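You operate a simulated robot arm through the tools that you are given. There is no shell and no other tool.

The job below is to be done with a simulated robot arm. You get a single attempt, and the scene is never put back.

TASK
Charge the hand press from cup 24 and get it ready to pump.
Fine: ejector lever back up before you tip; cup back in its place, die slide in, release valve shut; nothing spilt. Set down upright: cup.

It is judged by the outcome, as a careful person would: the job done as asked, and still so three seconds after it is handed in. It fails if anything else is knocked over, pushed out of place, dropped, spilled or broken.

THE ROBOT
A 6-joint arm with a two-finger gripper, fixed in place. Base frame: the origin is on the floor under the middle of its stand, x ahead of it, y to its left, z up. Units: m, rad, N and s.
It reaches about 1.572 m from its shoulder. Its first joint turns from -2.897 to 2.897 rad. Payload 2.45 kg.
Tool frame: the origin (TCP) lies between the finger pads and is the grasp point; the fingertips stand 0.02 m ahead of it; z points along the fingers, y is the line along which they close. The gripper opens to 0.14 m; its body begins 0.168 m behind the TCP.
Orientation is that of the tool frame in the base frame, as a unit quaternion [x, y, z, w]. With the fingers straight down and closing along the base's y, the tool's x points along the base's -x, its y along +y and its z along -z.

THE INTERFACE
- The arm moves only by the tool send_rows. Its argument "increments" is text: rows parted by semicolons, each of 7 numbers parted by spaces: the shift along the tool's x, y, z in m, then the turn, a rotation vector about the tool's x, y, z in rad, then the closure, from 0 (fully open) to 1 (shut). In form: tx ty tz ax ay az fingers; .... A call has 1 to 20 rows; each row is the pose to reach, as a shift and turn from the pose commanded when the call began, along the tool's axes at that moment. A row lasts 0.2 s, in which the tool goes at most 0.05 m and 0.15 rad; a call with a longer step from one row to the next is refused whole, and so is a gripper value outside its range. Where a pose cannot be reached the arm comes as near as it can. A force on the tool above 40 N (or 10 N above the force at the start of the call, whichever is more), or a blocked arm, ends the call early, and 0.2 s more pass. The fingers move at their own pace (about 0.045 m/s each) and stop on an object; they squeeze with about 24 N. The grip force told is the motor's: it shows also when the fingers shut on nothing. Time passes only in rows, and 0.2 s behind the last, so rows that repeat a pose let the fingers close. It gives the time, the measured TCP pose, the force on the tool (base axes), the opening and the grip force at its end, in the units of the frame above (readings bear some noise), with the torque about the TCP (base axes, N m) and any sound that the robot's microphone picked up.
- Cameras (640 x 400 px; columns grow to the right, rows downward): "scene" is fixed at [0.058, 0.659, 1.5676]; the picture's right is [-0.45, -0.89, 0.00], its down [-0.55, 0.28, -0.79] and it looks along [0.71, -0.36, -0.61] (base axes); focal length 323 px, centre (320, 200). "wrist" rides on the gripper at [0.078, 0.011, -0.209] in the tool frame; the picture's right is [-0.14, 0.99, 0.00], its down [-0.92, -0.13, -0.37] and it looks along [-0.37, -0.05, 0.93] (tool axes); focal length 280 px, centre (320, 200). There is no depth. A picture from a camera that has moved, and an enlarged one, comes with that camera's place and axes in the base frame and with its lens. The place of the scene camera against the robot may be out by one fixed shift of up to 0.025 m in any direction.
- get_image(camera): a new picture of that camera. No time passes.
- enlarge(camera, box): a new picture of the part [left, top, right, bottom] of that camera's present view, enlarged. No time passes.
- finish_job(): hands the job in; it is judged then, once.

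Nothing tells you positions but the pictures and the camera data. Unless the task says otherwise, let go and move clear before handing in.

The tools are called as a command line: name --argument value ..., lists and objects as JSON in quotes. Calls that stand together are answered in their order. send_rows: Moves the arm, as the interface text tells. Its arguments: {"type":"object","properties":{"increments":{"type":"string"}},"required":["increments"]} The other tools are called the same way: get_image (camera) takes a picture; enlarge (camera, box) takes an enlarged picture of a part of a camera's view; finish_job () hands the job in.

At the start:

```text
time: 0.0
tool_pos: [0.7833, 0.0965, 1.2408]
orientation: [0.0, 1.0, 0.0, 0.0]
wrist_force: [-0.2, -0.5, -0.4]
torque: [-0.01, 0.01, -0.02]
opening: 0.14
grasp_force: 0.2
```

scene: 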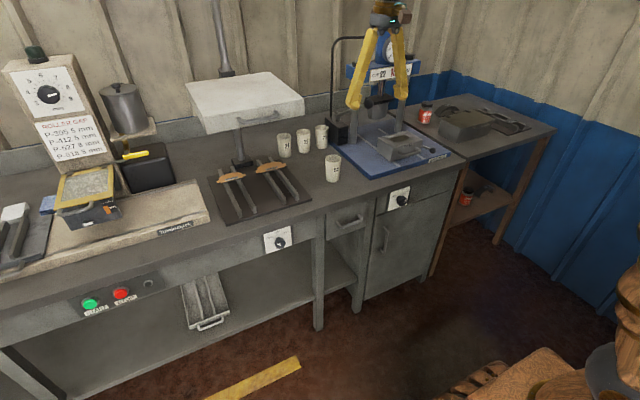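
wrist: 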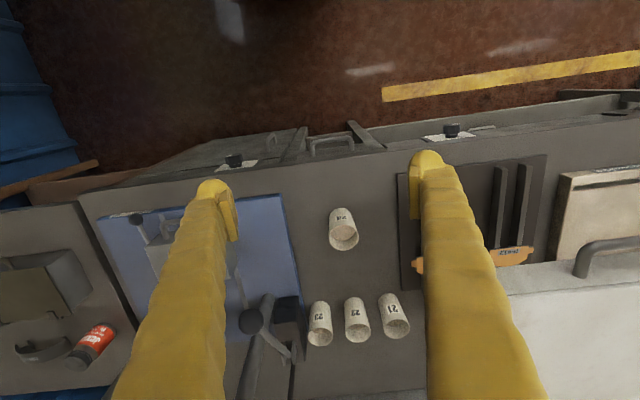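

I see a bench with a blue hand press, four numbered cups and other equipment. First I'll look closely at the cups and the press before moving anything.

enlarge --camera "scene" --box '[260, 100, 380, 200]'

enlarge --camera "scene" --box '[320, 20, 480, 180]'

enlarge --camera "wrist" --box '[280, 180, 440, 360]'

enlarge --camera "wrist" --box '[80, 140, 320, 400]'

```text
4.00 times, centred on (320, 150) of scene
camera zoom: at [0.058, 0.659, 1.5676], right [-0.45, -0.89, 0.0], down [-0.55, 0.28, -0.79], along [0.71, -0.36, -0.61], focal length 1290 px, centre (320, 400)
```

zoom: 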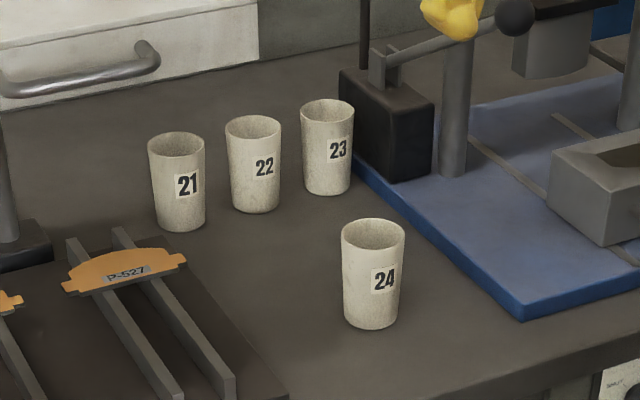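

```text
2.50 times, centred on (400, 100) of scene
camera zoom: at [0.058, 0.659, 1.5676], right [-0.45, -0.89, 0.0], down [-0.55, 0.28, -0.79], along [0.71, -0.36, -0.61], focal length 806 px, centre (120, 450)
```

zoom: 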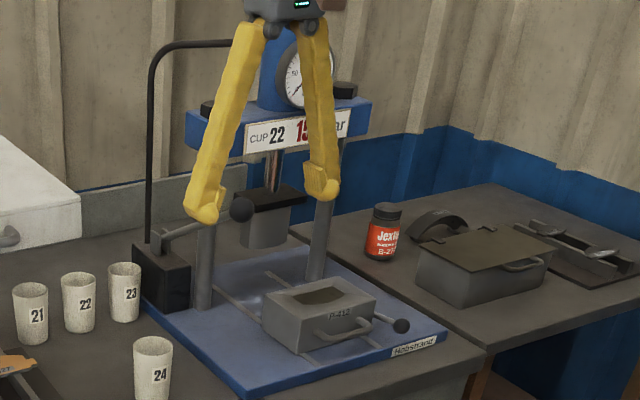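

```text
2.22 times, centred on (360, 270) of wrist
camera zoom: at [0.7047, 0.1061, 1.4522], right [0.14, 0.99, 0.0], down [0.92, -0.13, 0.37], along [0.37, -0.05, -0.93], focal length 623 px, centre (231, 44)
```

zoom: 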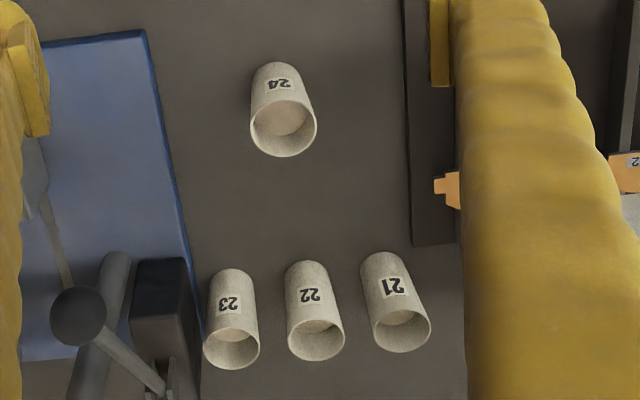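

```text
1.54 times, centred on (200, 270) of wrist
camera zoom: at [0.7047, 0.1061, 1.4522], right [0.14, 0.99, 0.0], down [0.92, -0.13, 0.37], along [0.37, -0.05, -0.93], focal length 431 px, centre (505, 92)
```

zoom: 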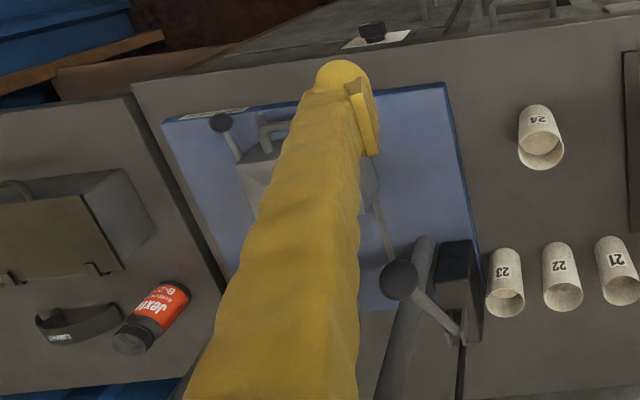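

I take cup 24 to stand near (1.01, 0.115), rim z≈0.93 and bench top z≈0.83. I'll back off and tilt the wrist to look at the press from the front.

send_rows --increments "0.02 -0.035 0 0 -0.07 0 0; 0.04 -0.07 0 0 -0.14 0 0; 0.06 -0.105 0 0 -0.21 0 0; 0.08 -0.14 0 0 -0.28 0 0; 0.10 -0.175 0 0 -0.35 0 0; 0.12 -0.21 0 0 -0.42 0 0; 0.14 -0.245 0 0 -0.49 0 0; 0.16 -0.28 0 0 -0.56 0 0; 0.18 -0.315 0 0 -0.63 0 0; 0.20 -0.35 0 0 -0.7 0 0"

get_image --camera "wrist"

get_image --camera "scene"

```text
time: 2.4
tool_pos: [0.5998, -0.2678, 1.1961]
orientation: [0.008, 0.949, 0.021, 0.316]
wrist_force: [-0.5, -0.8, -0.3]
torque: [0.03, -0.04, 0.04]
opening: 0.1399
grasp_force: 0.0
stopped in row 10: the arm was blocked; the commanded pose is now the measured one
```

```text
taken
camera wrist: at [0.4129, -0.2623, 1.3187], right [0.11, 0.99, 0.12], down [0.52, -0.17, 0.84], along [0.85, -0.03, -0.53], focal length 280 px, centre (320, 200)
```

wrist: 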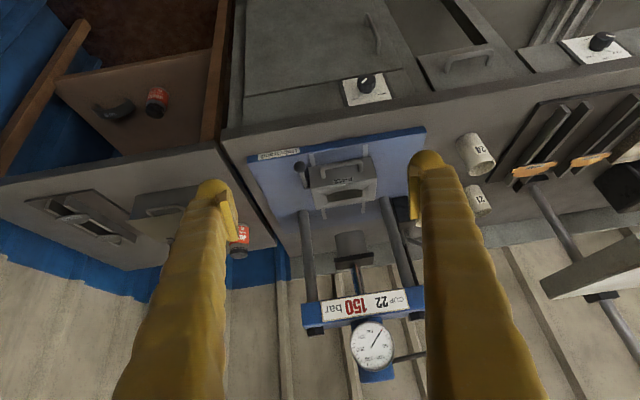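

```text
taken
```

scene: 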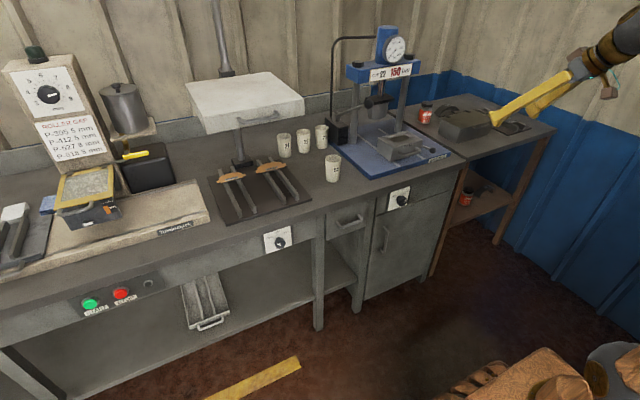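

The arm stopped short at a limit but the view is good (the wrist picture is upside-down). I'll enlarge the press in both cameras.

enlarge --camera "wrist" --box '[230, 110, 440, 240]'

enlarge --camera "wrist" --box '[280, 230, 440, 390]'

enlarge --camera "scene" --box '[320, 20, 460, 120]'

enlarge --camera "scene" --box '[340, 90, 460, 190]'

enlarge --camera "scene" --box '[360, 170, 440, 230]'

```text
3.05 times, centred on (335, 175) of wrist
camera zoom: at [0.4129, -0.2623, 1.3187], right [0.11, 0.99, 0.12], down [0.52, -0.17, 0.84], along [0.85, -0.03, -0.53], focal length 854 px, centre (274, 276)
```

zoom: 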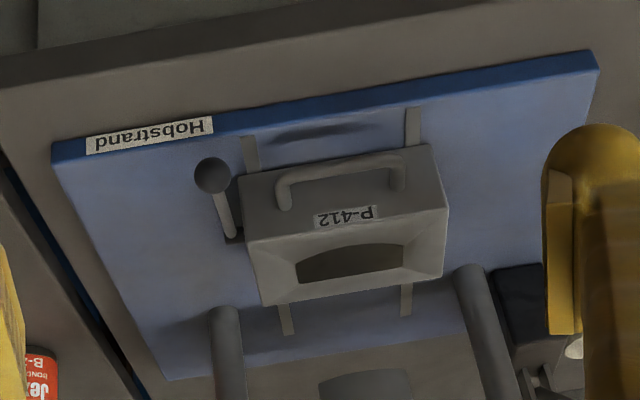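

```text
2.50 times, centred on (360, 310) of wrist
camera zoom: at [0.4129, -0.2623, 1.3187], right [0.11, 0.99, 0.12], down [0.52, -0.17, 0.84], along [0.85, -0.03, -0.53], focal length 701 px, centre (220, -75)
```

zoom: 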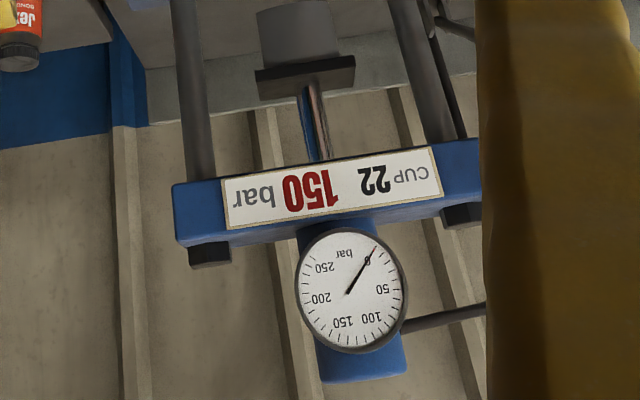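

```text
4.00 times, centred on (390, 70) of scene
camera zoom: at [0.058, 0.659, 1.5676], right [-0.45, -0.89, 0.0], down [-0.55, 0.28, -0.79], along [0.71, -0.36, -0.61], focal length 1290 px, centre (40, 720)
```

zoom: 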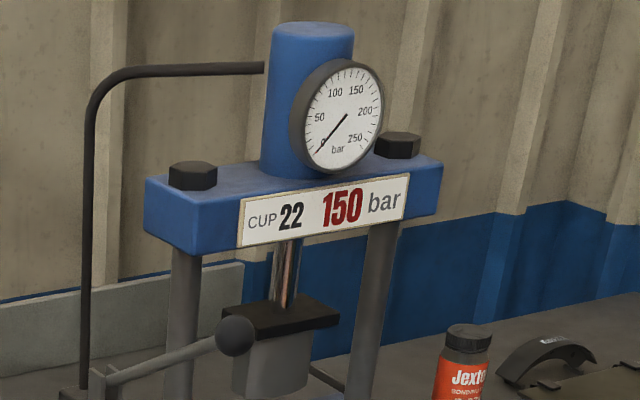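

```text
4.00 times, centred on (400, 140) of scene
camera zoom: at [0.058, 0.659, 1.5676], right [-0.45, -0.89, 0.0], down [-0.55, 0.28, -0.79], along [0.71, -0.36, -0.61], focal length 1290 px, centre (0, 440)
```

zoom: 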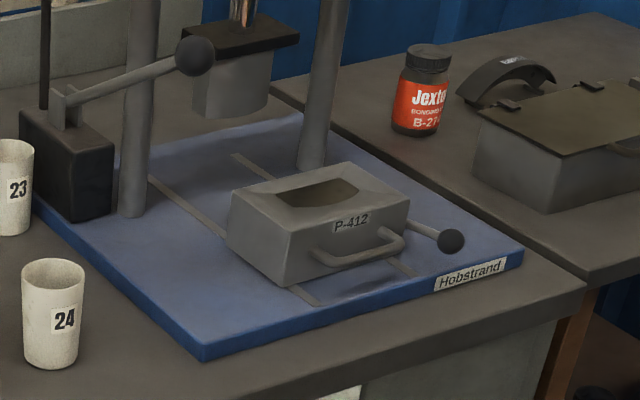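

```text
6.67 times, centred on (400, 200) of scene
camera zoom: at [0.058, 0.659, 1.5676], right [-0.45, -0.89, 0.0], down [-0.55, 0.28, -0.79], along [0.71, -0.36, -0.61], focal length 2150 px, centre (-213, 200)
```

zoom: 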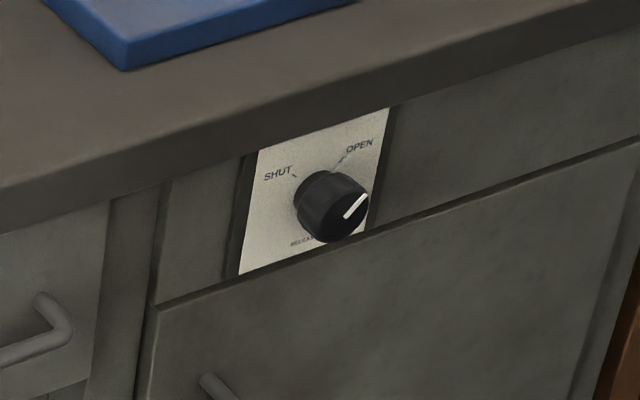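

The release valve is the SHUT/OPEN knob on the bench front (about (0.856, -0.125, 0.735)), now at OPEN; the die slide (top ≈ (1.03, -0.214, 0.934)) is out, and the ejector lever ball is low at about (0.929, -0.316, 0.90). I'll go back to a clear upright pose, then flip the wrist so its camera rides above the gripper.

send_rows --increments "-0.027 0.0031 0.0195 0.0072 0.107 -0.0027 0; -0.054 0.0062 0.039 0.0143 0.214 -0.0053 0; -0.081 0.0093 0.0585 0.0215 0.3215 -0.008 0; -0.108 0.0124 0.078 0.0287 0.4287 -0.0107 0; -0.135 0.0155 0.0975 0.0358 0.536 -0.0133 0; -0.162 0.0186 0.117 0.043 0.643 -0.016 0"

get_image --camera "wrist"

```text
time: 3.8
tool_pos: [0.7995, -0.2499, 1.2008]
orientation: [0.001, 1.0, -0.001, 0.0]
wrist_force: [-0.7, 0.0, 0.1]
torque: [0.01, -0.08, -0.02]
opening: 0.14
grasp_force: 0.1
```

```text
taken
camera wrist: at [0.7221, -0.2384, 1.4112], right [0.14, 0.99, 0.0], down [0.92, -0.13, 0.37], along [0.36, -0.05, -0.93], focal length 280 px, centre (320, 200)
```

wrist: 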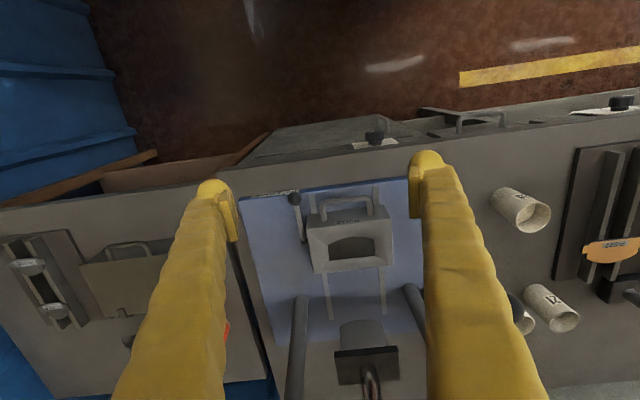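

enlarge --camera "wrist" --box '[230, 130, 430, 330]'

enlarge --camera "wrist" --box '[330, 100, 430, 160]'

enlarge --camera "scene" --box '[250, 215, 310, 265]'

get_image --camera "scene"

```text
2.00 times, centred on (330, 230) of wrist
camera zoom: at [0.7221, -0.2384, 1.4112], right [0.14, 0.99, 0.0], down [0.92, -0.13, 0.37], along [0.36, -0.05, -0.93], focal length 561 px, centre (300, 140)
```

zoom: 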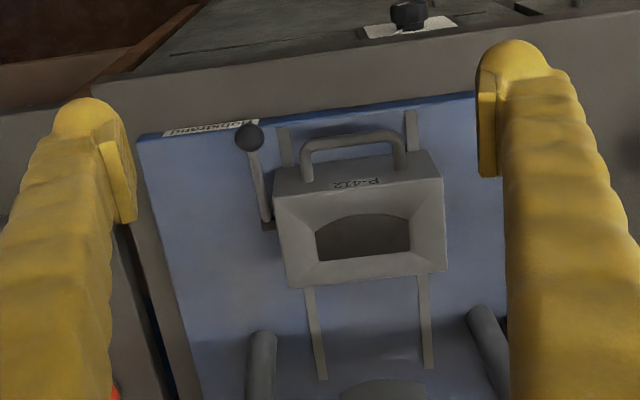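

```text
6.40 times, centred on (380, 130) of wrist
camera zoom: at [0.7221, -0.2384, 1.4112], right [0.14, 0.99, 0.0], down [0.92, -0.13, 0.37], along [0.36, -0.05, -0.93], focal length 1794 px, centre (-64, 648)
```

zoom: 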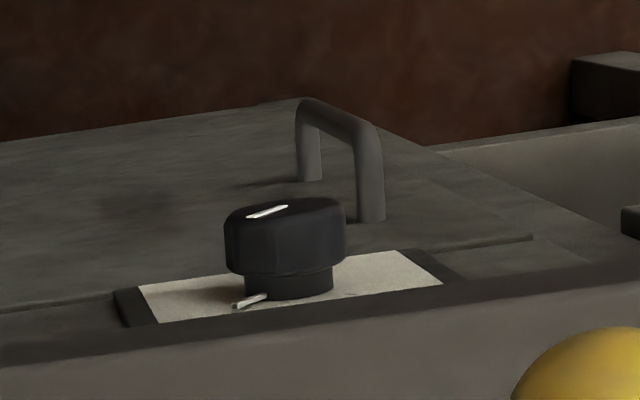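

```text
8.00 times, centred on (280, 240) of scene
camera zoom: at [0.058, 0.659, 1.5676], right [-0.45, -0.89, 0.0], down [-0.55, 0.28, -0.79], along [0.71, -0.36, -0.61], focal length 2580 px, centre (640, -120)
```

zoom: 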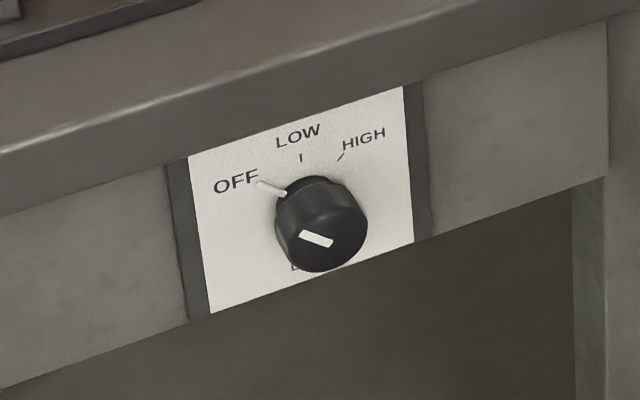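

```text
taken
```

scene: 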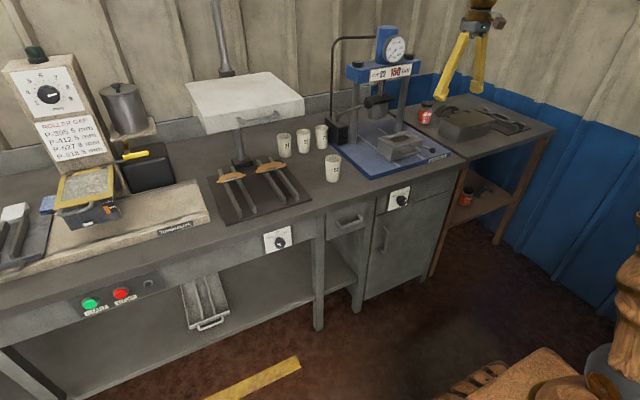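

The lever is mounted on the right side of the die; the other knob (OFF/LOW/HIGH) isn't involved. Next I flip the wrist half a turn about the tool axis at this clear spot.

send_rows --increments "0 0 0 0 0 0.15 0; 0 0 0 0 0 0.3 0; 0 0 0 0 0 0.45 0; 0 0 0 0 0 0.6 0; 0 0 0 0 0 0.75 0; 0 0 0 0 0 0.9 0; 0 0 0 0 0 1.05 0; 0 0 0 0 0 1.2 0; 0 0 0 0 0 1.35 0; 0 0 0 0 0 1.5 0; 0 0 0 0 0 1.65 0; 0 0 0 0 0 1.8 0; 0 0 0 0 0 1.95 0; 0 0 0 0 0 2.1 0; 0 0 0 0 0 2.25 0; 0 0 0 0 0 2.4 0; 0 0 0 0 0 2.55 0; 0 0 0 0 0 2.7 0; 0 0 0 0 0 2.85 0; 0 0 0 0 0 3.0 0"

```text
time: 8.0
tool_pos: [0.8004, -0.2503, 1.2005]
orientation: [0.998, 0.069, 0.0, 0.0]
wrist_force: [-1.0, 0.9, -1.3]
torque: [0.0, -0.01, 0.03]
opening: 0.1403
grasp_force: 0.1
```

send_rows --increments "0 0 0 0 0 0.1416 0"

get_image --camera "wrist"

```text
time: 8.4
tool_pos: [0.7998, -0.2518, 1.1999]
orientation: [1.0, -0.002, -0.001, 0.001]
wrist_force: [-0.1, -0.6, 0.3]
torque: [0.0, 0.02, -0.03]
opening: 0.1399
grasp_force: 0.1
```

```text
taken
camera wrist: at [0.8788, -0.2615, 1.41], right [-0.14, -0.99, 0.0], down [-0.92, 0.13, 0.37], along [-0.37, 0.05, -0.93], focal length 280 px, centre (320, 200)
```

wrist: 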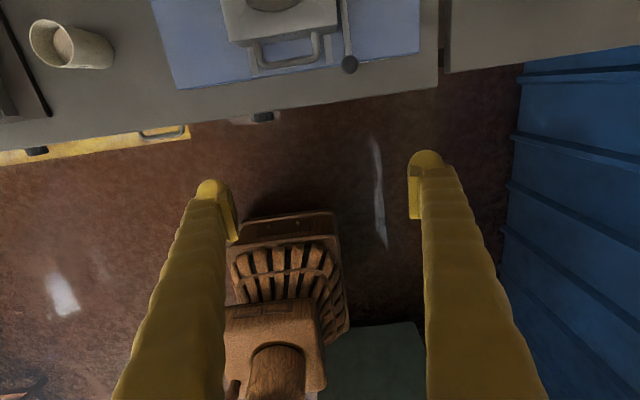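

Flip worked. Now I pitch the tool up to look forward at the press.

send_rows --increments "0 0 0 0 0.1 0 0; 0 0 0 0 0.2 0 0; 0 0 0 0 0.3 0 0; 0 0 0 0 0.4 0 0; 0 0 0 0 0.5 0 0; 0 0 0 0 0.6 0 0; 0 0 0 0 0.7 0 0; 0 0 0 0 0.8 0 0; 0 0 0 0 0.9 0 0; 0 0 0 0 1.0 0 0; 0 0 0 0 1.1 0 0; 0 0 0 0 1.2 0 0"

get_image --camera "wrist"

get_image --camera "scene"

```text
time: 11.0
tool_pos: [0.7997, -0.2504, 1.1993]
orientation: [0.826, 0.001, 0.564, 0.0]
wrist_force: [-0.3, 0.7, 0.6]
torque: [0.0, -0.01, 0.01]
opening: 0.1402
grasp_force: 0.1
```

```text
taken
camera wrist: at [0.6341, -0.2612, 1.35], right [-0.05, -0.99, -0.13], down [-0.68, 0.13, -0.72], along [0.73, 0.05, -0.68], focal length 280 px, centre (320, 200)
```

wrist: 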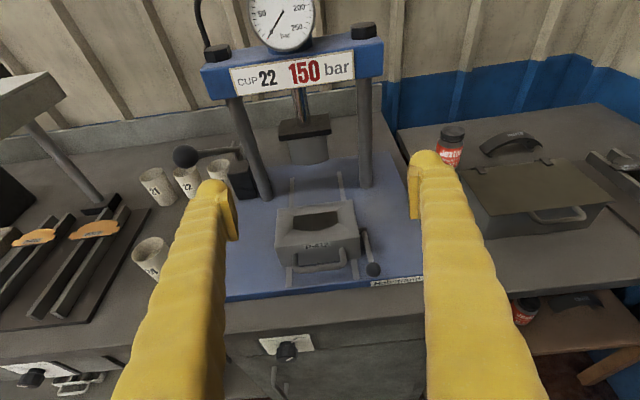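

```text
taken
```

scene: 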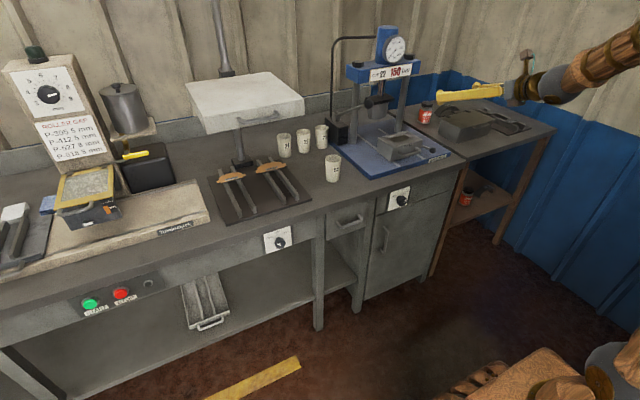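

This is a clear upright view. I'll enlarge the die, lever and valve knob to measure them.

enlarge --camera "wrist" --box '[240, 160, 420, 300]'

enlarge --camera "wrist" --box '[240, 310, 340, 380]'

enlarge --camera "wrist" --box '[120, 130, 260, 290]'

```text
2.86 times, centred on (330, 230) of wrist
camera zoom: at [0.6341, -0.2612, 1.35], right [-0.05, -0.99, -0.13], down [-0.68, 0.13, -0.72], along [0.73, 0.05, -0.68], focal length 801 px, centre (291, 114)
```

zoom: 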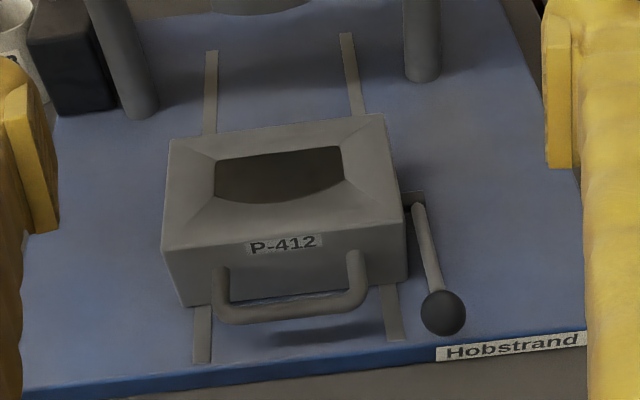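

```text
5.71 times, centred on (290, 345) of wrist
camera zoom: at [0.6341, -0.2612, 1.35], right [-0.05, -0.99, -0.13], down [-0.68, 0.13, -0.72], along [0.73, 0.05, -0.68], focal length 1602 px, centre (491, -629)
```

zoom: 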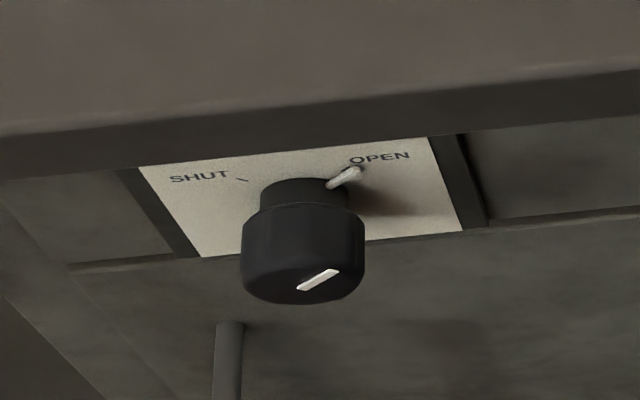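

```text
2.50 times, centred on (190, 210) of wrist
camera zoom: at [0.6341, -0.2612, 1.35], right [-0.05, -0.99, -0.13], down [-0.68, 0.13, -0.72], along [0.73, 0.05, -0.68], focal length 701 px, centre (645, 175)
```

zoom: 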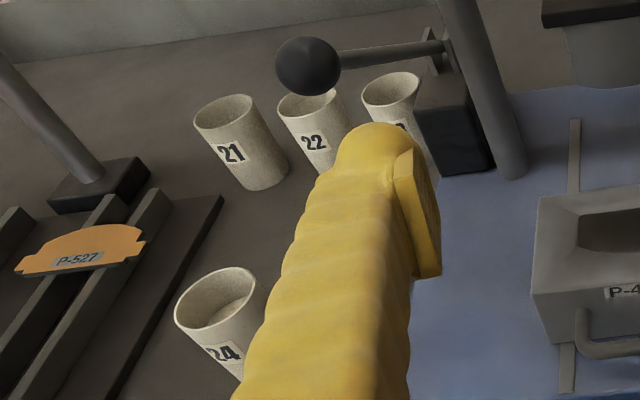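

Measured so far: die x 0.97–1.07, y −0.30…−0.138, top z≈0.931; lever ball ≈ (0.9155, −0.315, 0.900), pivot ≈ (1.024, −0.317, 0.877). I want to check finger thickness before approaching the lever.

enlarge --camera "scene" --box '[420, 40, 580, 140]'

```text
4.00 times, centred on (500, 90) of scene
camera zoom: at [0.058, 0.659, 1.5676], right [-0.45, -0.89, 0.0], down [-0.55, 0.28, -0.79], along [0.71, -0.36, -0.61], focal length 1290 px, centre (-400, 640)
```

zoom: 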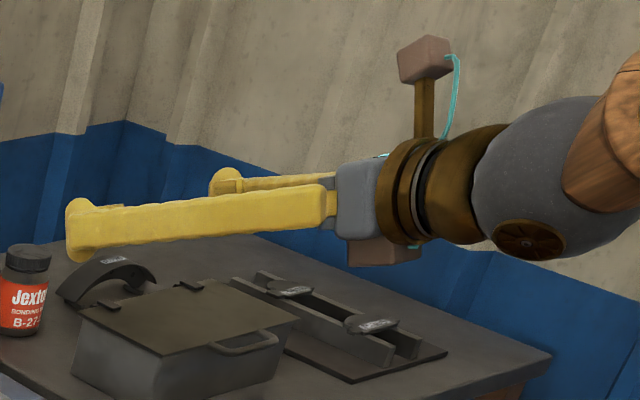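

Fingers are about 0.04 m tall and 0.03 m thick. I'll approach the lever ball from the front with the fingers part open, stopping short for a look.

send_rows --increments "-0.0287 0.011 0.0183 0 0 0 0.2; -0.0573 0.022 0.0366 0 0 0 0.4; -0.086 0.033 0.0549 0 0 0 0.55; -0.1146 0.044 0.0732 0 0 0 0.571; -0.1433 0.055 0.0915 0 0 0 0.571; -0.1719 0.066 0.1098 0 0 0 0.571; -0.2009 0.066 0.1318 0 0 0 0.571; -0.2299 0.066 0.1538 0 0 0 0.571; -0.2299 0.066 0.1538 0 0 0 0.571"

get_image --camera "wrist"

enlarge --camera "scene" --box '[360, 90, 480, 190]'

```text
time: 13.0
tool_pos: [0.8592, -0.3149, 0.9301]
orientation: [0.826, 0.0, 0.564, 0.001]
wrist_force: [-0.1, 0.0, 1.1]
torque: [0.02, 0.04, 0.0]
opening: 0.0601
grasp_force: 0.1
```

```text
taken
camera wrist: at [0.6938, -0.3263, 1.0807], right [-0.05, -0.99, -0.13], down [-0.68, 0.13, -0.72], along [0.73, 0.05, -0.68], focal length 280 px, centre (320, 200)
```

wrist: 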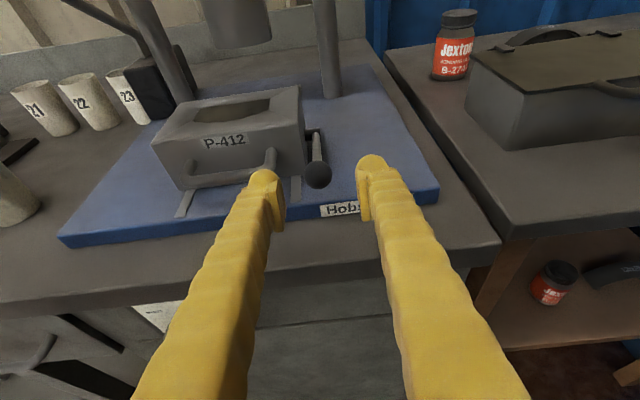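

```text
4.00 times, centred on (420, 140) of scene
camera zoom: at [0.058, 0.659, 1.5676], right [-0.45, -0.89, 0.0], down [-0.55, 0.28, -0.79], along [0.71, -0.36, -0.61], focal length 1290 px, centre (-80, 440)
```

zoom: 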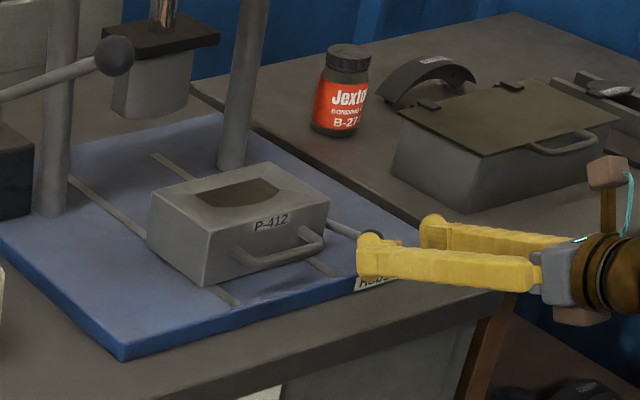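

enlarge --camera "wrist" --box '[260, 120, 380, 220]'

```text
4.00 times, centred on (320, 170) of wrist
camera zoom: at [0.6938, -0.3263, 1.0807], right [-0.05, -0.99, -0.13], down [-0.68, 0.13, -0.72], along [0.73, 0.05, -0.68], focal length 1122 px, centre (320, 320)
```

zoom: 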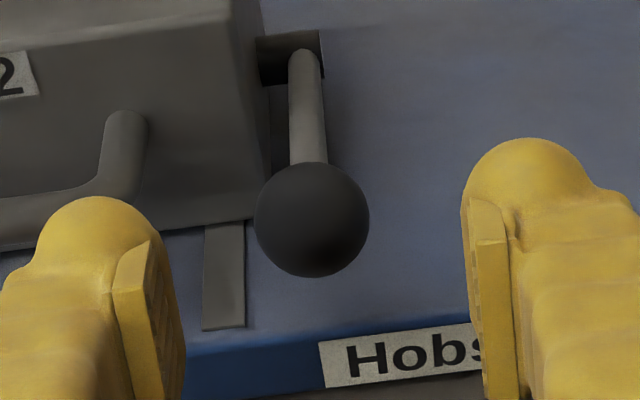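

Refined triangulation puts the ball at about (0.906, −0.313, 0.916) and the die top at z≈0.94. I'll move in and close on the ball.

send_rows --increments "0.0045 -0.0015 0.017 0 0 0 0.571; 0.009 -0.003 0.0341 0 0 0 0.571; 0.009 -0.003 0.0341 0 0 0 0.571"

get_image --camera "wrist"

enlarge --camera "scene" --box '[380, 100, 480, 180]'

```text
time: 13.8
tool_pos: [0.8944, -0.3131, 0.9259]
orientation: [0.826, 0.0, 0.564, 0.002]
wrist_force: [0.7, -0.1, -1.1]
torque: [0.01, -0.03, -0.01]
opening: 0.0602
grasp_force: 0.0
```

```text
taken
camera wrist: at [0.7286, -0.3233, 1.0762], right [-0.05, -0.99, -0.13], down [-0.68, 0.13, -0.72], along [0.73, 0.05, -0.68], focal length 280 px, centre (320, 200)
```

wrist: 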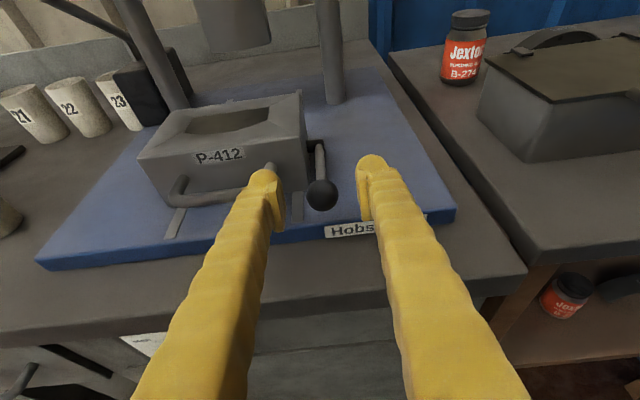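

```text
5.00 times, centred on (430, 140) of scene
camera zoom: at [0.058, 0.659, 1.5676], right [-0.45, -0.89, 0.0], down [-0.55, 0.28, -0.79], along [0.71, -0.36, -0.61], focal length 1613 px, centre (-230, 500)
```

zoom: 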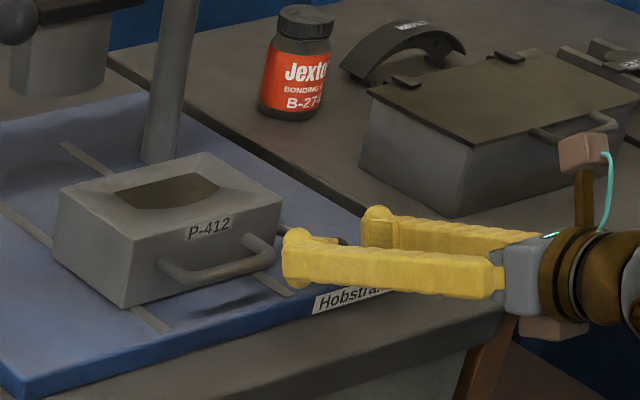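

The ball sits just ahead of the grasp point; I'll narrow the fingers, advance 6 mm, then close on it.

send_rows --increments "0 0.0005 0 0 0 0 0.72; 0 0.0005 0 0 0 0 0.72; 0 0.0005 0.003 0 0 0 0.72; -0.001 0.0005 0.006 0 0 0 0.72; -0.001 0.0005 0.006 0 0 0 1; -0.001 0.0005 0.006 0 0 0 1; -0.001 0.0005 0.006 0 0 0 1"

enlarge --camera "wrist" --box '[240, 130, 400, 250]'

```text
time: 15.4
tool_pos: [0.8999, -0.3139, 0.9224]
orientation: [0.825, 0.0, 0.564, 0.001]
wrist_force: [0.9, -8.0, -0.8]
torque: [-0.05, 0.09, -0.04]
opening: 0.0265
grasp_force: 43.9
```

```text
3.33 times, centred on (320, 190) of wrist
camera zoom: at [0.7339, -0.3246, 1.073], right [-0.05, -0.99, -0.13], down [-0.68, 0.13, -0.72], along [0.73, 0.05, -0.68], focal length 935 px, centre (320, 233)
```

zoom: 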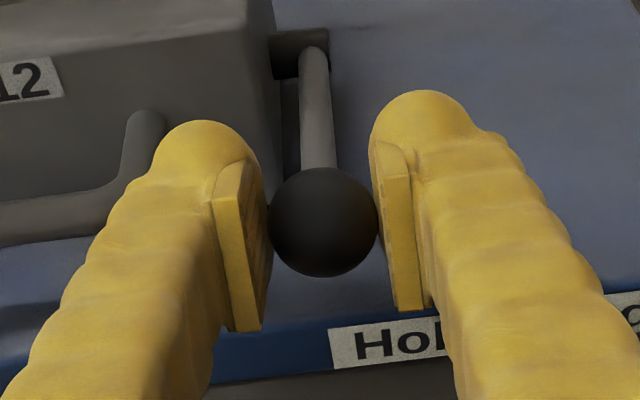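

Gripped on the ball (opening 0.0265). I'll lift it slowly along its arc about the pivot near (1.01, 0.907), in stages.

send_rows --increments "0.0088 0.0005 -0.0021 0 0 0 1; 0.0179 0.0005 -0.0035 0 0 0 1; 0.0269 0.0005 -0.0041 0 0 0 1; 0.036 0.0005 -0.0039 0 0 0 1; 0.0451 0.0005 -0.0029 0 0 0 1; 0.054 0.0005 -0.0012 0 0 0 1"

get_image --camera "wrist"

enlarge --camera "scene" --box '[380, 90, 480, 170]'

```text
time: 16.8
tool_pos: [0.9202, -0.3134, 0.9741]
orientation: [0.826, 0.001, 0.564, 0.0]
wrist_force: [-6.5, 17.1, -9.9]
torque: [0.24, 1.39, 0.13]
opening: 0.0266
grasp_force: 45.1
```

```text
taken
camera wrist: at [0.7538, -0.3248, 1.1239], right [-0.05, -0.99, -0.13], down [-0.68, 0.13, -0.72], along [0.73, 0.05, -0.68], focal length 280 px, centre (320, 200)
```

wrist: 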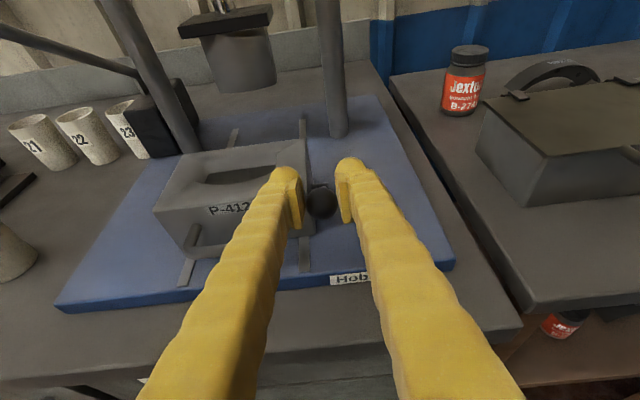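

```text
5.00 times, centred on (430, 130) of scene
camera zoom: at [0.058, 0.659, 1.5676], right [-0.45, -0.89, 0.0], down [-0.55, 0.28, -0.79], along [0.71, -0.36, -0.61], focal length 1613 px, centre (-230, 550)
```

zoom: 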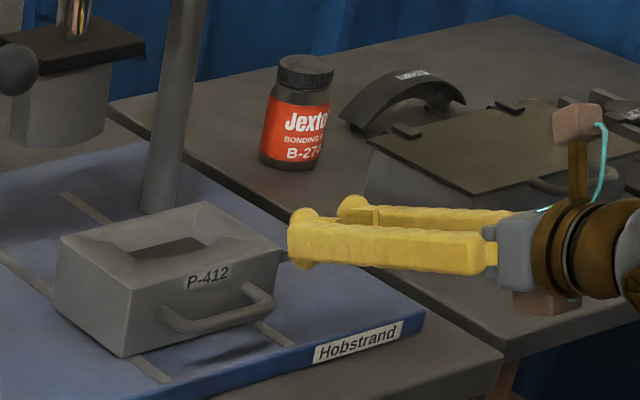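

The lever follows cleanly (about 12 N tangential) and the die stays put. I continue the arc.

send_rows --increments "0.0087 -0.0005 0.0026 0 0 0 1; 0.0172 -0.0005 0.0059 0 0 0 1; 0.0254 -0.0005 0.0099 0 0 0 1; 0.0331 -0.0005 0.0146 0 0 0 1; 0.0404 -0.0005 0.02 0 0 0 1; 0.0473 -0.0005 0.026 0 0 0 1"

get_image --camera "wrist"

enlarge --camera "scene" --box '[380, 90, 480, 170]'

```text
time: 18.2
tool_pos: [0.96, -0.3144, 1.0087]
orientation: [0.826, 0.0, 0.564, 0.002]
wrist_force: [0.0, 0.2, 0.3]
torque: [-0.02, 0.0, 0.01]
opening: 0.0
grasp_force: 29.5
```

```text
taken
camera wrist: at [0.7944, -0.3255, 1.1589], right [-0.05, -0.99, -0.13], down [-0.68, 0.13, -0.72], along [0.73, 0.05, -0.68], focal length 280 px, centre (320, 200)
```

wrist: 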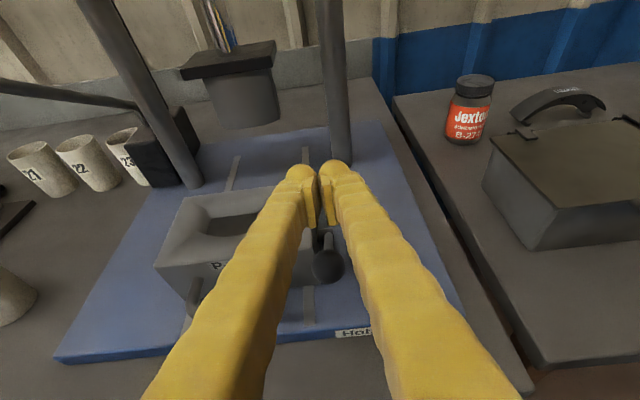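

```text
5.00 times, centred on (430, 130) of scene
camera zoom: at [0.058, 0.659, 1.5676], right [-0.45, -0.89, 0.0], down [-0.55, 0.28, -0.79], along [0.71, -0.36, -0.61], focal length 1613 px, centre (-230, 550)
```

zoom: 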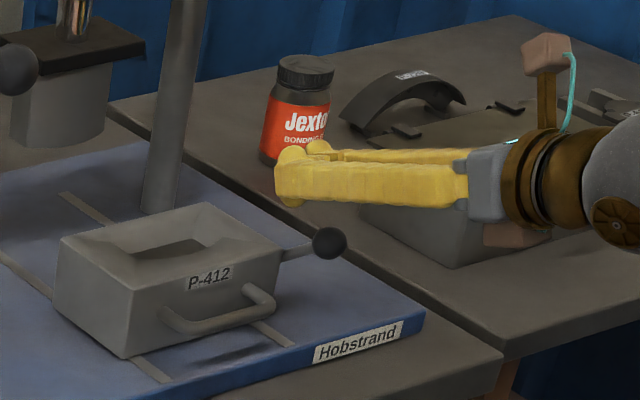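

The fingers slipped off the ball and the lever has stayed at roughly 35°. I need to see whether that is its upper stop.

enlarge --camera "wrist" --box '[260, 170, 400, 330]'

enlarge --camera "scene" --box '[380, 110, 450, 170]'

```text
2.50 times, centred on (330, 250) of wrist
camera zoom: at [0.7944, -0.3255, 1.1589], right [-0.05, -0.99, -0.13], down [-0.68, 0.13, -0.72], along [0.73, 0.05, -0.68], focal length 701 px, centre (295, 75)
```

zoom: 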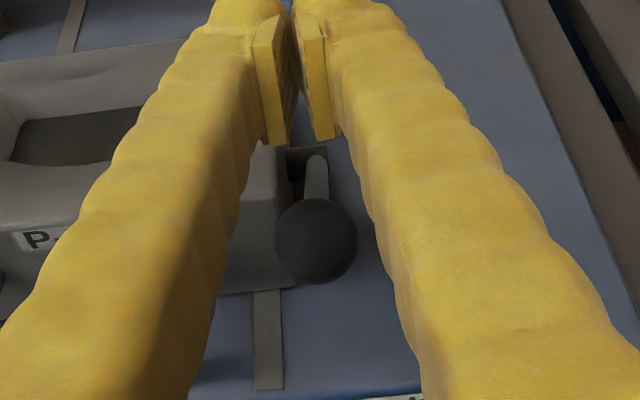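

```text
6.67 times, centred on (415, 140) of scene
camera zoom: at [0.058, 0.659, 1.5676], right [-0.45, -0.89, 0.0], down [-0.55, 0.28, -0.79], along [0.71, -0.36, -0.61], focal length 2150 px, centre (-313, 600)
```

zoom: 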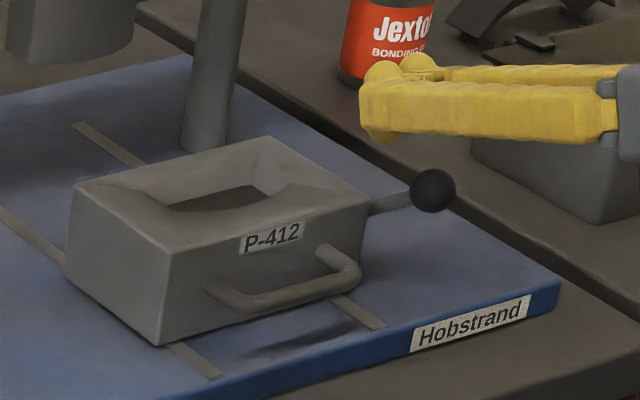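

To test whether it can go higher, I'll back off, bring the closed fingers under the ball, and nudge it up gently.

send_rows --increments "-0.0146 0.005 -0.0301 0 0 0 1; -0.0291 0.01 -0.0602 0 0 0 1; -0.0437 0.015 -0.0903 0 0 0 1; -0.0685 0.015 -0.0806 0 0 0 1; -0.0933 0.015 -0.071 0 0 0 1; -0.1182 0.015 -0.0613 0 0 0 1; -0.1119 0.015 -0.0451 0 0 0 1; -0.1057 0.015 -0.029 0 0 0 1; -0.0994 0.015 -0.0128 0 0 0 1; -0.0994 0.015 -0.0128 0 0 0 1"

enlarge --camera "wrist" --box '[240, 100, 400, 240]'

enlarge --camera "scene" --box '[380, 100, 480, 180]'

```text
time: 20.4
tool_pos: [0.9115, -0.3285, 0.9186]
orientation: [0.826, 0.0, 0.564, 0.002]
wrist_force: [-0.2, -0.6, -0.7]
torque: [0.0, -0.01, 0.0]
opening: 0.0003
grasp_force: 29.5
```

```text
2.86 times, centred on (320, 170) of wrist
camera zoom: at [0.7463, -0.3391, 1.0701], right [-0.05, -0.99, -0.13], down [-0.68, 0.13, -0.72], along [0.73, 0.05, -0.68], focal length 801 px, centre (320, 286)
```

zoom: 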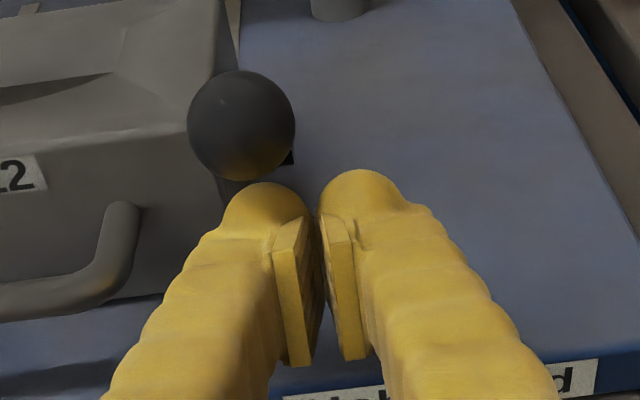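

```text
5.00 times, centred on (430, 140) of scene
camera zoom: at [0.058, 0.659, 1.5676], right [-0.45, -0.89, 0.0], down [-0.55, 0.28, -0.79], along [0.71, -0.36, -0.61], focal length 1613 px, centre (-230, 500)
```

zoom: 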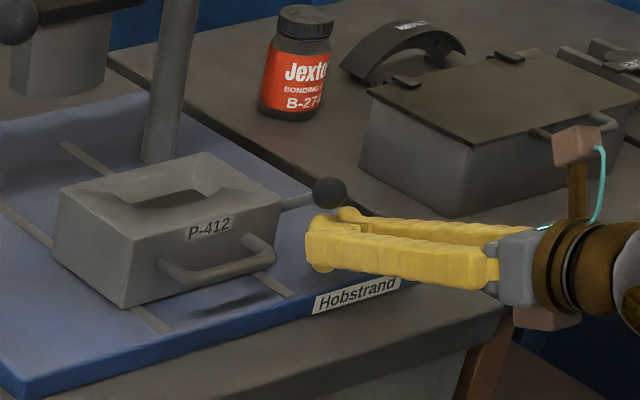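

send_rows --increments "0.005 0 0.001 0 0 0 1; 0.010 0 0.002 0 0 0 1; 0.015 0 0.003 0 0 0 1; 0.020 0 0.004 0 0 0 1"

enlarge --camera "wrist" --box '[240, 100, 400, 240]'

```text
time: 21.4
tool_pos: [0.9236, -0.3287, 0.9381]
orientation: [0.825, 0.0, 0.564, 0.001]
wrist_force: [0.8, -0.1, 0.1]
torque: [-0.01, 0.0, -0.01]
opening: 0.0001
grasp_force: 29.4
```

```text
2.86 times, centred on (320, 170) of wrist
camera zoom: at [0.7573, -0.3395, 1.0886], right [-0.05, -0.99, -0.13], down [-0.68, 0.13, -0.72], along [0.73, 0.05, -0.68], focal length 801 px, centre (320, 286)
```

zoom: 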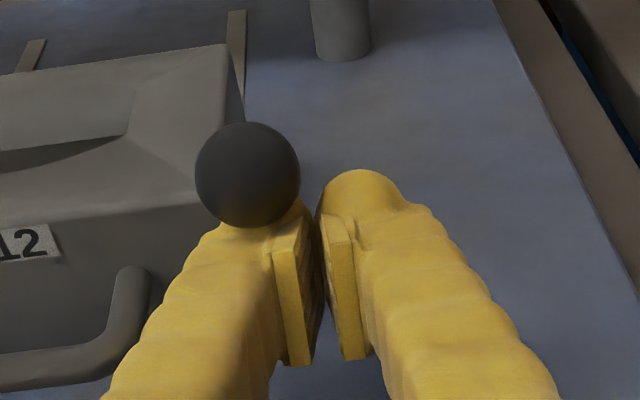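

send_rows --increments "0.004 0 0.001 0 0 0 1; 0.008 0 0.002 0 0 0 1; 0.012 0 0.003 0 0 0 1; 0.016 0 0.004 0 0 0 1"

enlarge --camera "wrist" --box '[240, 100, 400, 240]'

enlarge --camera "scene" --box '[380, 100, 480, 180]'

```text
time: 22.4
tool_pos: [0.9321, -0.3284, 0.951]
orientation: [0.825, 0.001, 0.564, 0.001]
wrist_force: [-0.4, 0.1, -0.4]
torque: [-0.01, 0.02, 0.0]
opening: 0.0
grasp_force: 29.5
```

```text
2.86 times, centred on (320, 170) of wrist
camera zoom: at [0.7669, -0.3401, 1.1012], right [-0.05, -0.99, -0.13], down [-0.68, 0.13, -0.72], along [0.73, 0.05, -0.68], focal length 801 px, centre (320, 286)
```

zoom: 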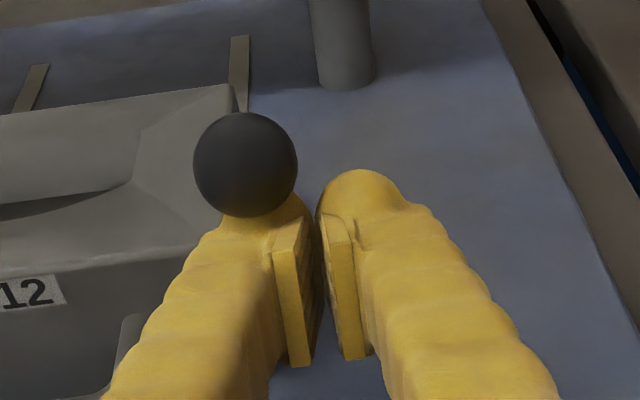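

```text
5.00 times, centred on (430, 140) of scene
camera zoom: at [0.058, 0.659, 1.5676], right [-0.45, -0.89, 0.0], down [-0.55, 0.28, -0.79], along [0.71, -0.36, -0.61], focal length 1613 px, centre (-230, 500)
```

zoom: 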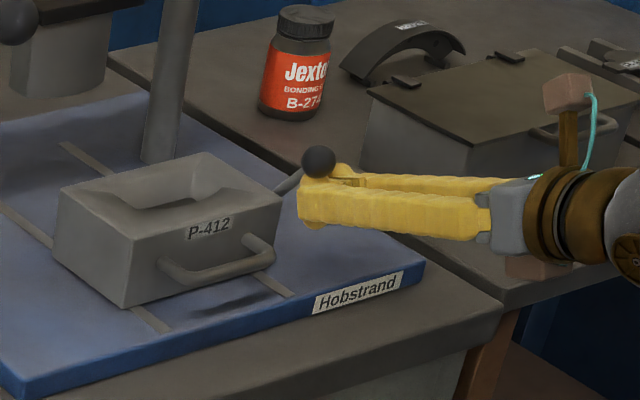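

The lever swings up freely when pushed from below (now about 50°), so it was not at its stop. I continue pushing it along the arc.

send_rows --increments "0.009 0 -0.0003 0 0 0 1; 0.018 0 -0.0006 0 0 0 1; 0.0261 0 0.0022 0 0 0 1; 0.0342 0 0.0049 0 0 0 1; 0.0423 0 0.0086 0 0 0 1; 0.0503 0 0.0122 0 0 0 1"

enlarge --camera "wrist" --box '[240, 100, 400, 240]'

enlarge --camera "scene" --box '[380, 100, 480, 180]'

```text
time: 23.8
tool_pos: [0.9629, -0.3286, 0.9946]
orientation: [0.825, 0.0, 0.565, 0.002]
wrist_force: [-0.5, 1.0, -0.1]
torque: [-0.02, -0.06, 0.0]
opening: 0.0
grasp_force: 29.7
```

```text
2.86 times, centred on (320, 170) of wrist
camera zoom: at [0.7971, -0.3396, 1.1446], right [-0.05, -0.99, -0.13], down [-0.68, 0.13, -0.73], along [0.73, 0.05, -0.68], focal length 801 px, centre (320, 286)
```

zoom: 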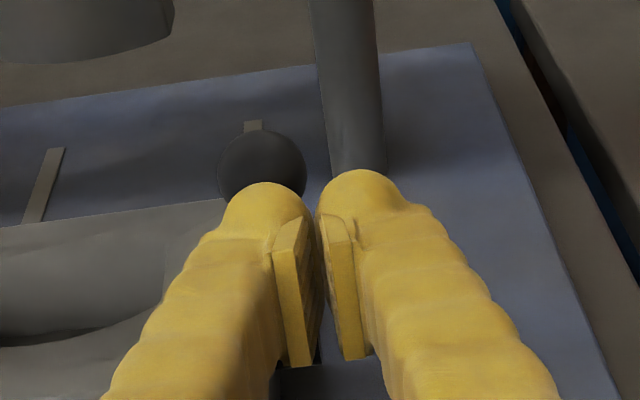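

```text
5.00 times, centred on (430, 140) of scene
camera zoom: at [0.058, 0.659, 1.5676], right [-0.45, -0.89, 0.0], down [-0.55, 0.28, -0.79], along [0.71, -0.36, -0.61], focal length 1613 px, centre (-230, 500)
```

zoom: 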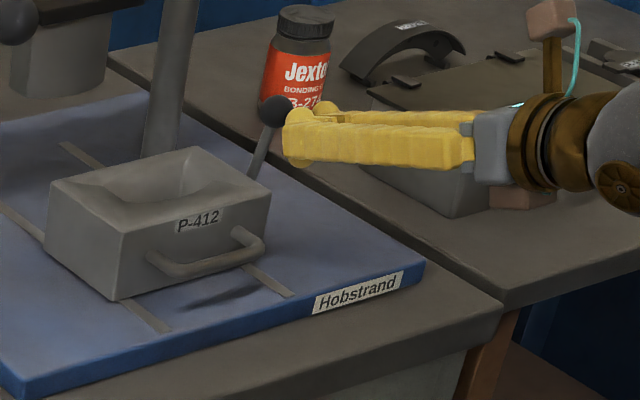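

The die slide moved back a few millimetres on the last push, which suggests the lever has reached its upper stop. I'll back off and look.

send_rows --increments "0 0 -0.03 0 0 0 1; 0.005 0 -0.06 0 0 0 1; 0.01 -0.01 -0.1 0 0 0 0.8; 0.02 -0.03 -0.14 0 0 0 0.5; 0.02 -0.03 -0.14 0 0 0 0.3"

get_image --camera "wrist"

enlarge --camera "scene" --box '[380, 100, 460, 170]'

```text
time: 25.0
tool_pos: [0.8392, -0.3013, 1.0633]
orientation: [0.826, 0.0, 0.564, 0.001]
wrist_force: [-0.2, -0.9, -0.7]
torque: [0.01, 0.01, 0.01]
opening: 0.0669
grasp_force: 0.0
```

```text
taken
camera wrist: at [0.673, -0.3112, 1.2141], right [-0.05, -0.99, -0.13], down [-0.68, 0.13, -0.72], along [0.73, 0.05, -0.68], focal length 280 px, centre (320, 200)
```

wrist: 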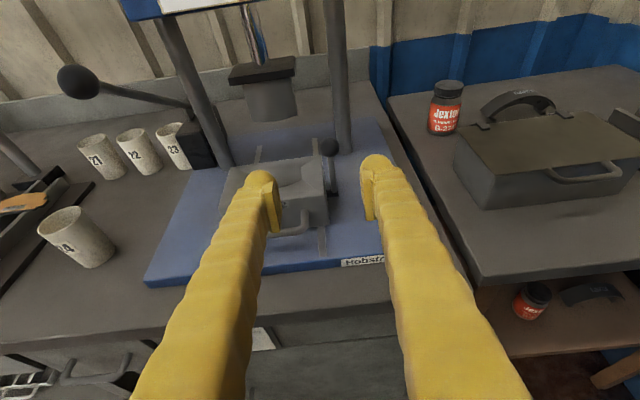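

```text
5.71 times, centred on (420, 135) of scene
camera zoom: at [0.058, 0.659, 1.5676], right [-0.45, -0.89, 0.0], down [-0.55, 0.28, -0.79], along [0.71, -0.36, -0.61], focal length 1843 px, centre (-251, 571)
```

zoom: 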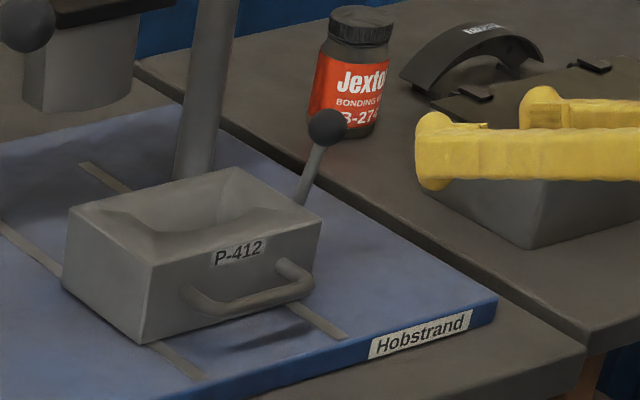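

The lever stands at about 78° and stays there. To be sure it is at its stop, I'll give the ball one more small gentle push and compare the angle.

send_rows --increments "-0.003 0.004 0.03 0 0 0 1; -0.005 0.007 0.06 0 0 0 1; -0.008 0.01 0.09 0 0 0 1; -0.0107 0.0135 0.1185 0 0 0 1; -0.0107 0.0135 0.1185 0 0 0 1; -0.0094 0.0135 0.1221 0 0 0 1; -0.008 0.0135 0.1257 0 0 0 1; -0.0066 0.0135 0.1293 0 0 0 1; -0.0052 0.0135 0.1329 0 0 0 1"

enlarge --camera "scene" --box '[380, 100, 460, 170]'

enlarge --camera "wrist" --box '[240, 100, 400, 240]'

```text
time: 27.0
tool_pos: [0.9604, -0.3129, 1.0102]
orientation: [0.825, 0.0, 0.565, 0.001]
wrist_force: [-0.1, -0.2, -0.1]
torque: [0.01, -0.04, 0.02]
opening: 0.0
grasp_force: 24.3
```

```text
5.71 times, centred on (420, 135) of scene
camera zoom: at [0.058, 0.659, 1.5676], right [-0.45, -0.89, 0.0], down [-0.55, 0.28, -0.79], along [0.71, -0.36, -0.61], focal length 1843 px, centre (-251, 571)
```

zoom: 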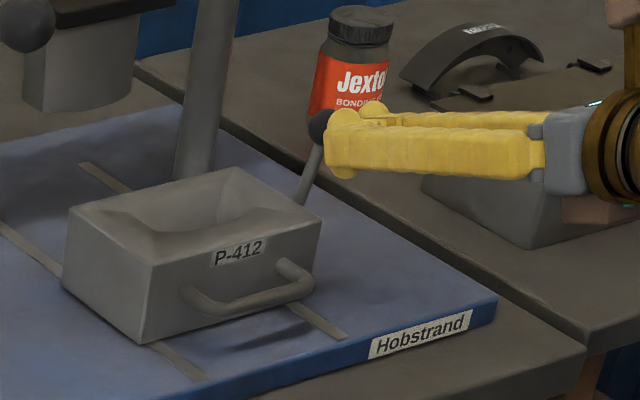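

```text
2.86 times, centred on (320, 170) of wrist
camera zoom: at [0.7946, -0.3239, 1.1599], right [-0.05, -0.99, -0.13], down [-0.68, 0.13, -0.72], along [0.73, 0.05, -0.68], focal length 801 px, centre (320, 286)
```

zoom: 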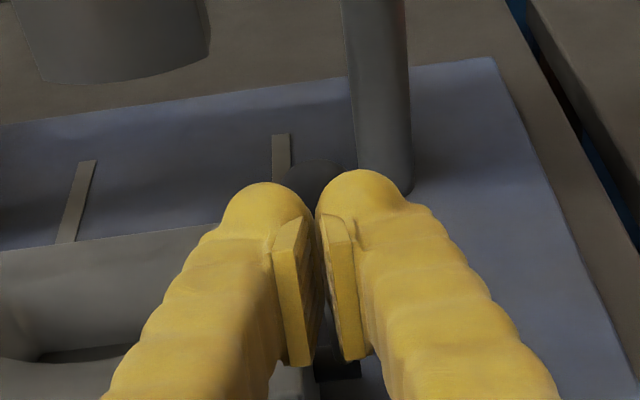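

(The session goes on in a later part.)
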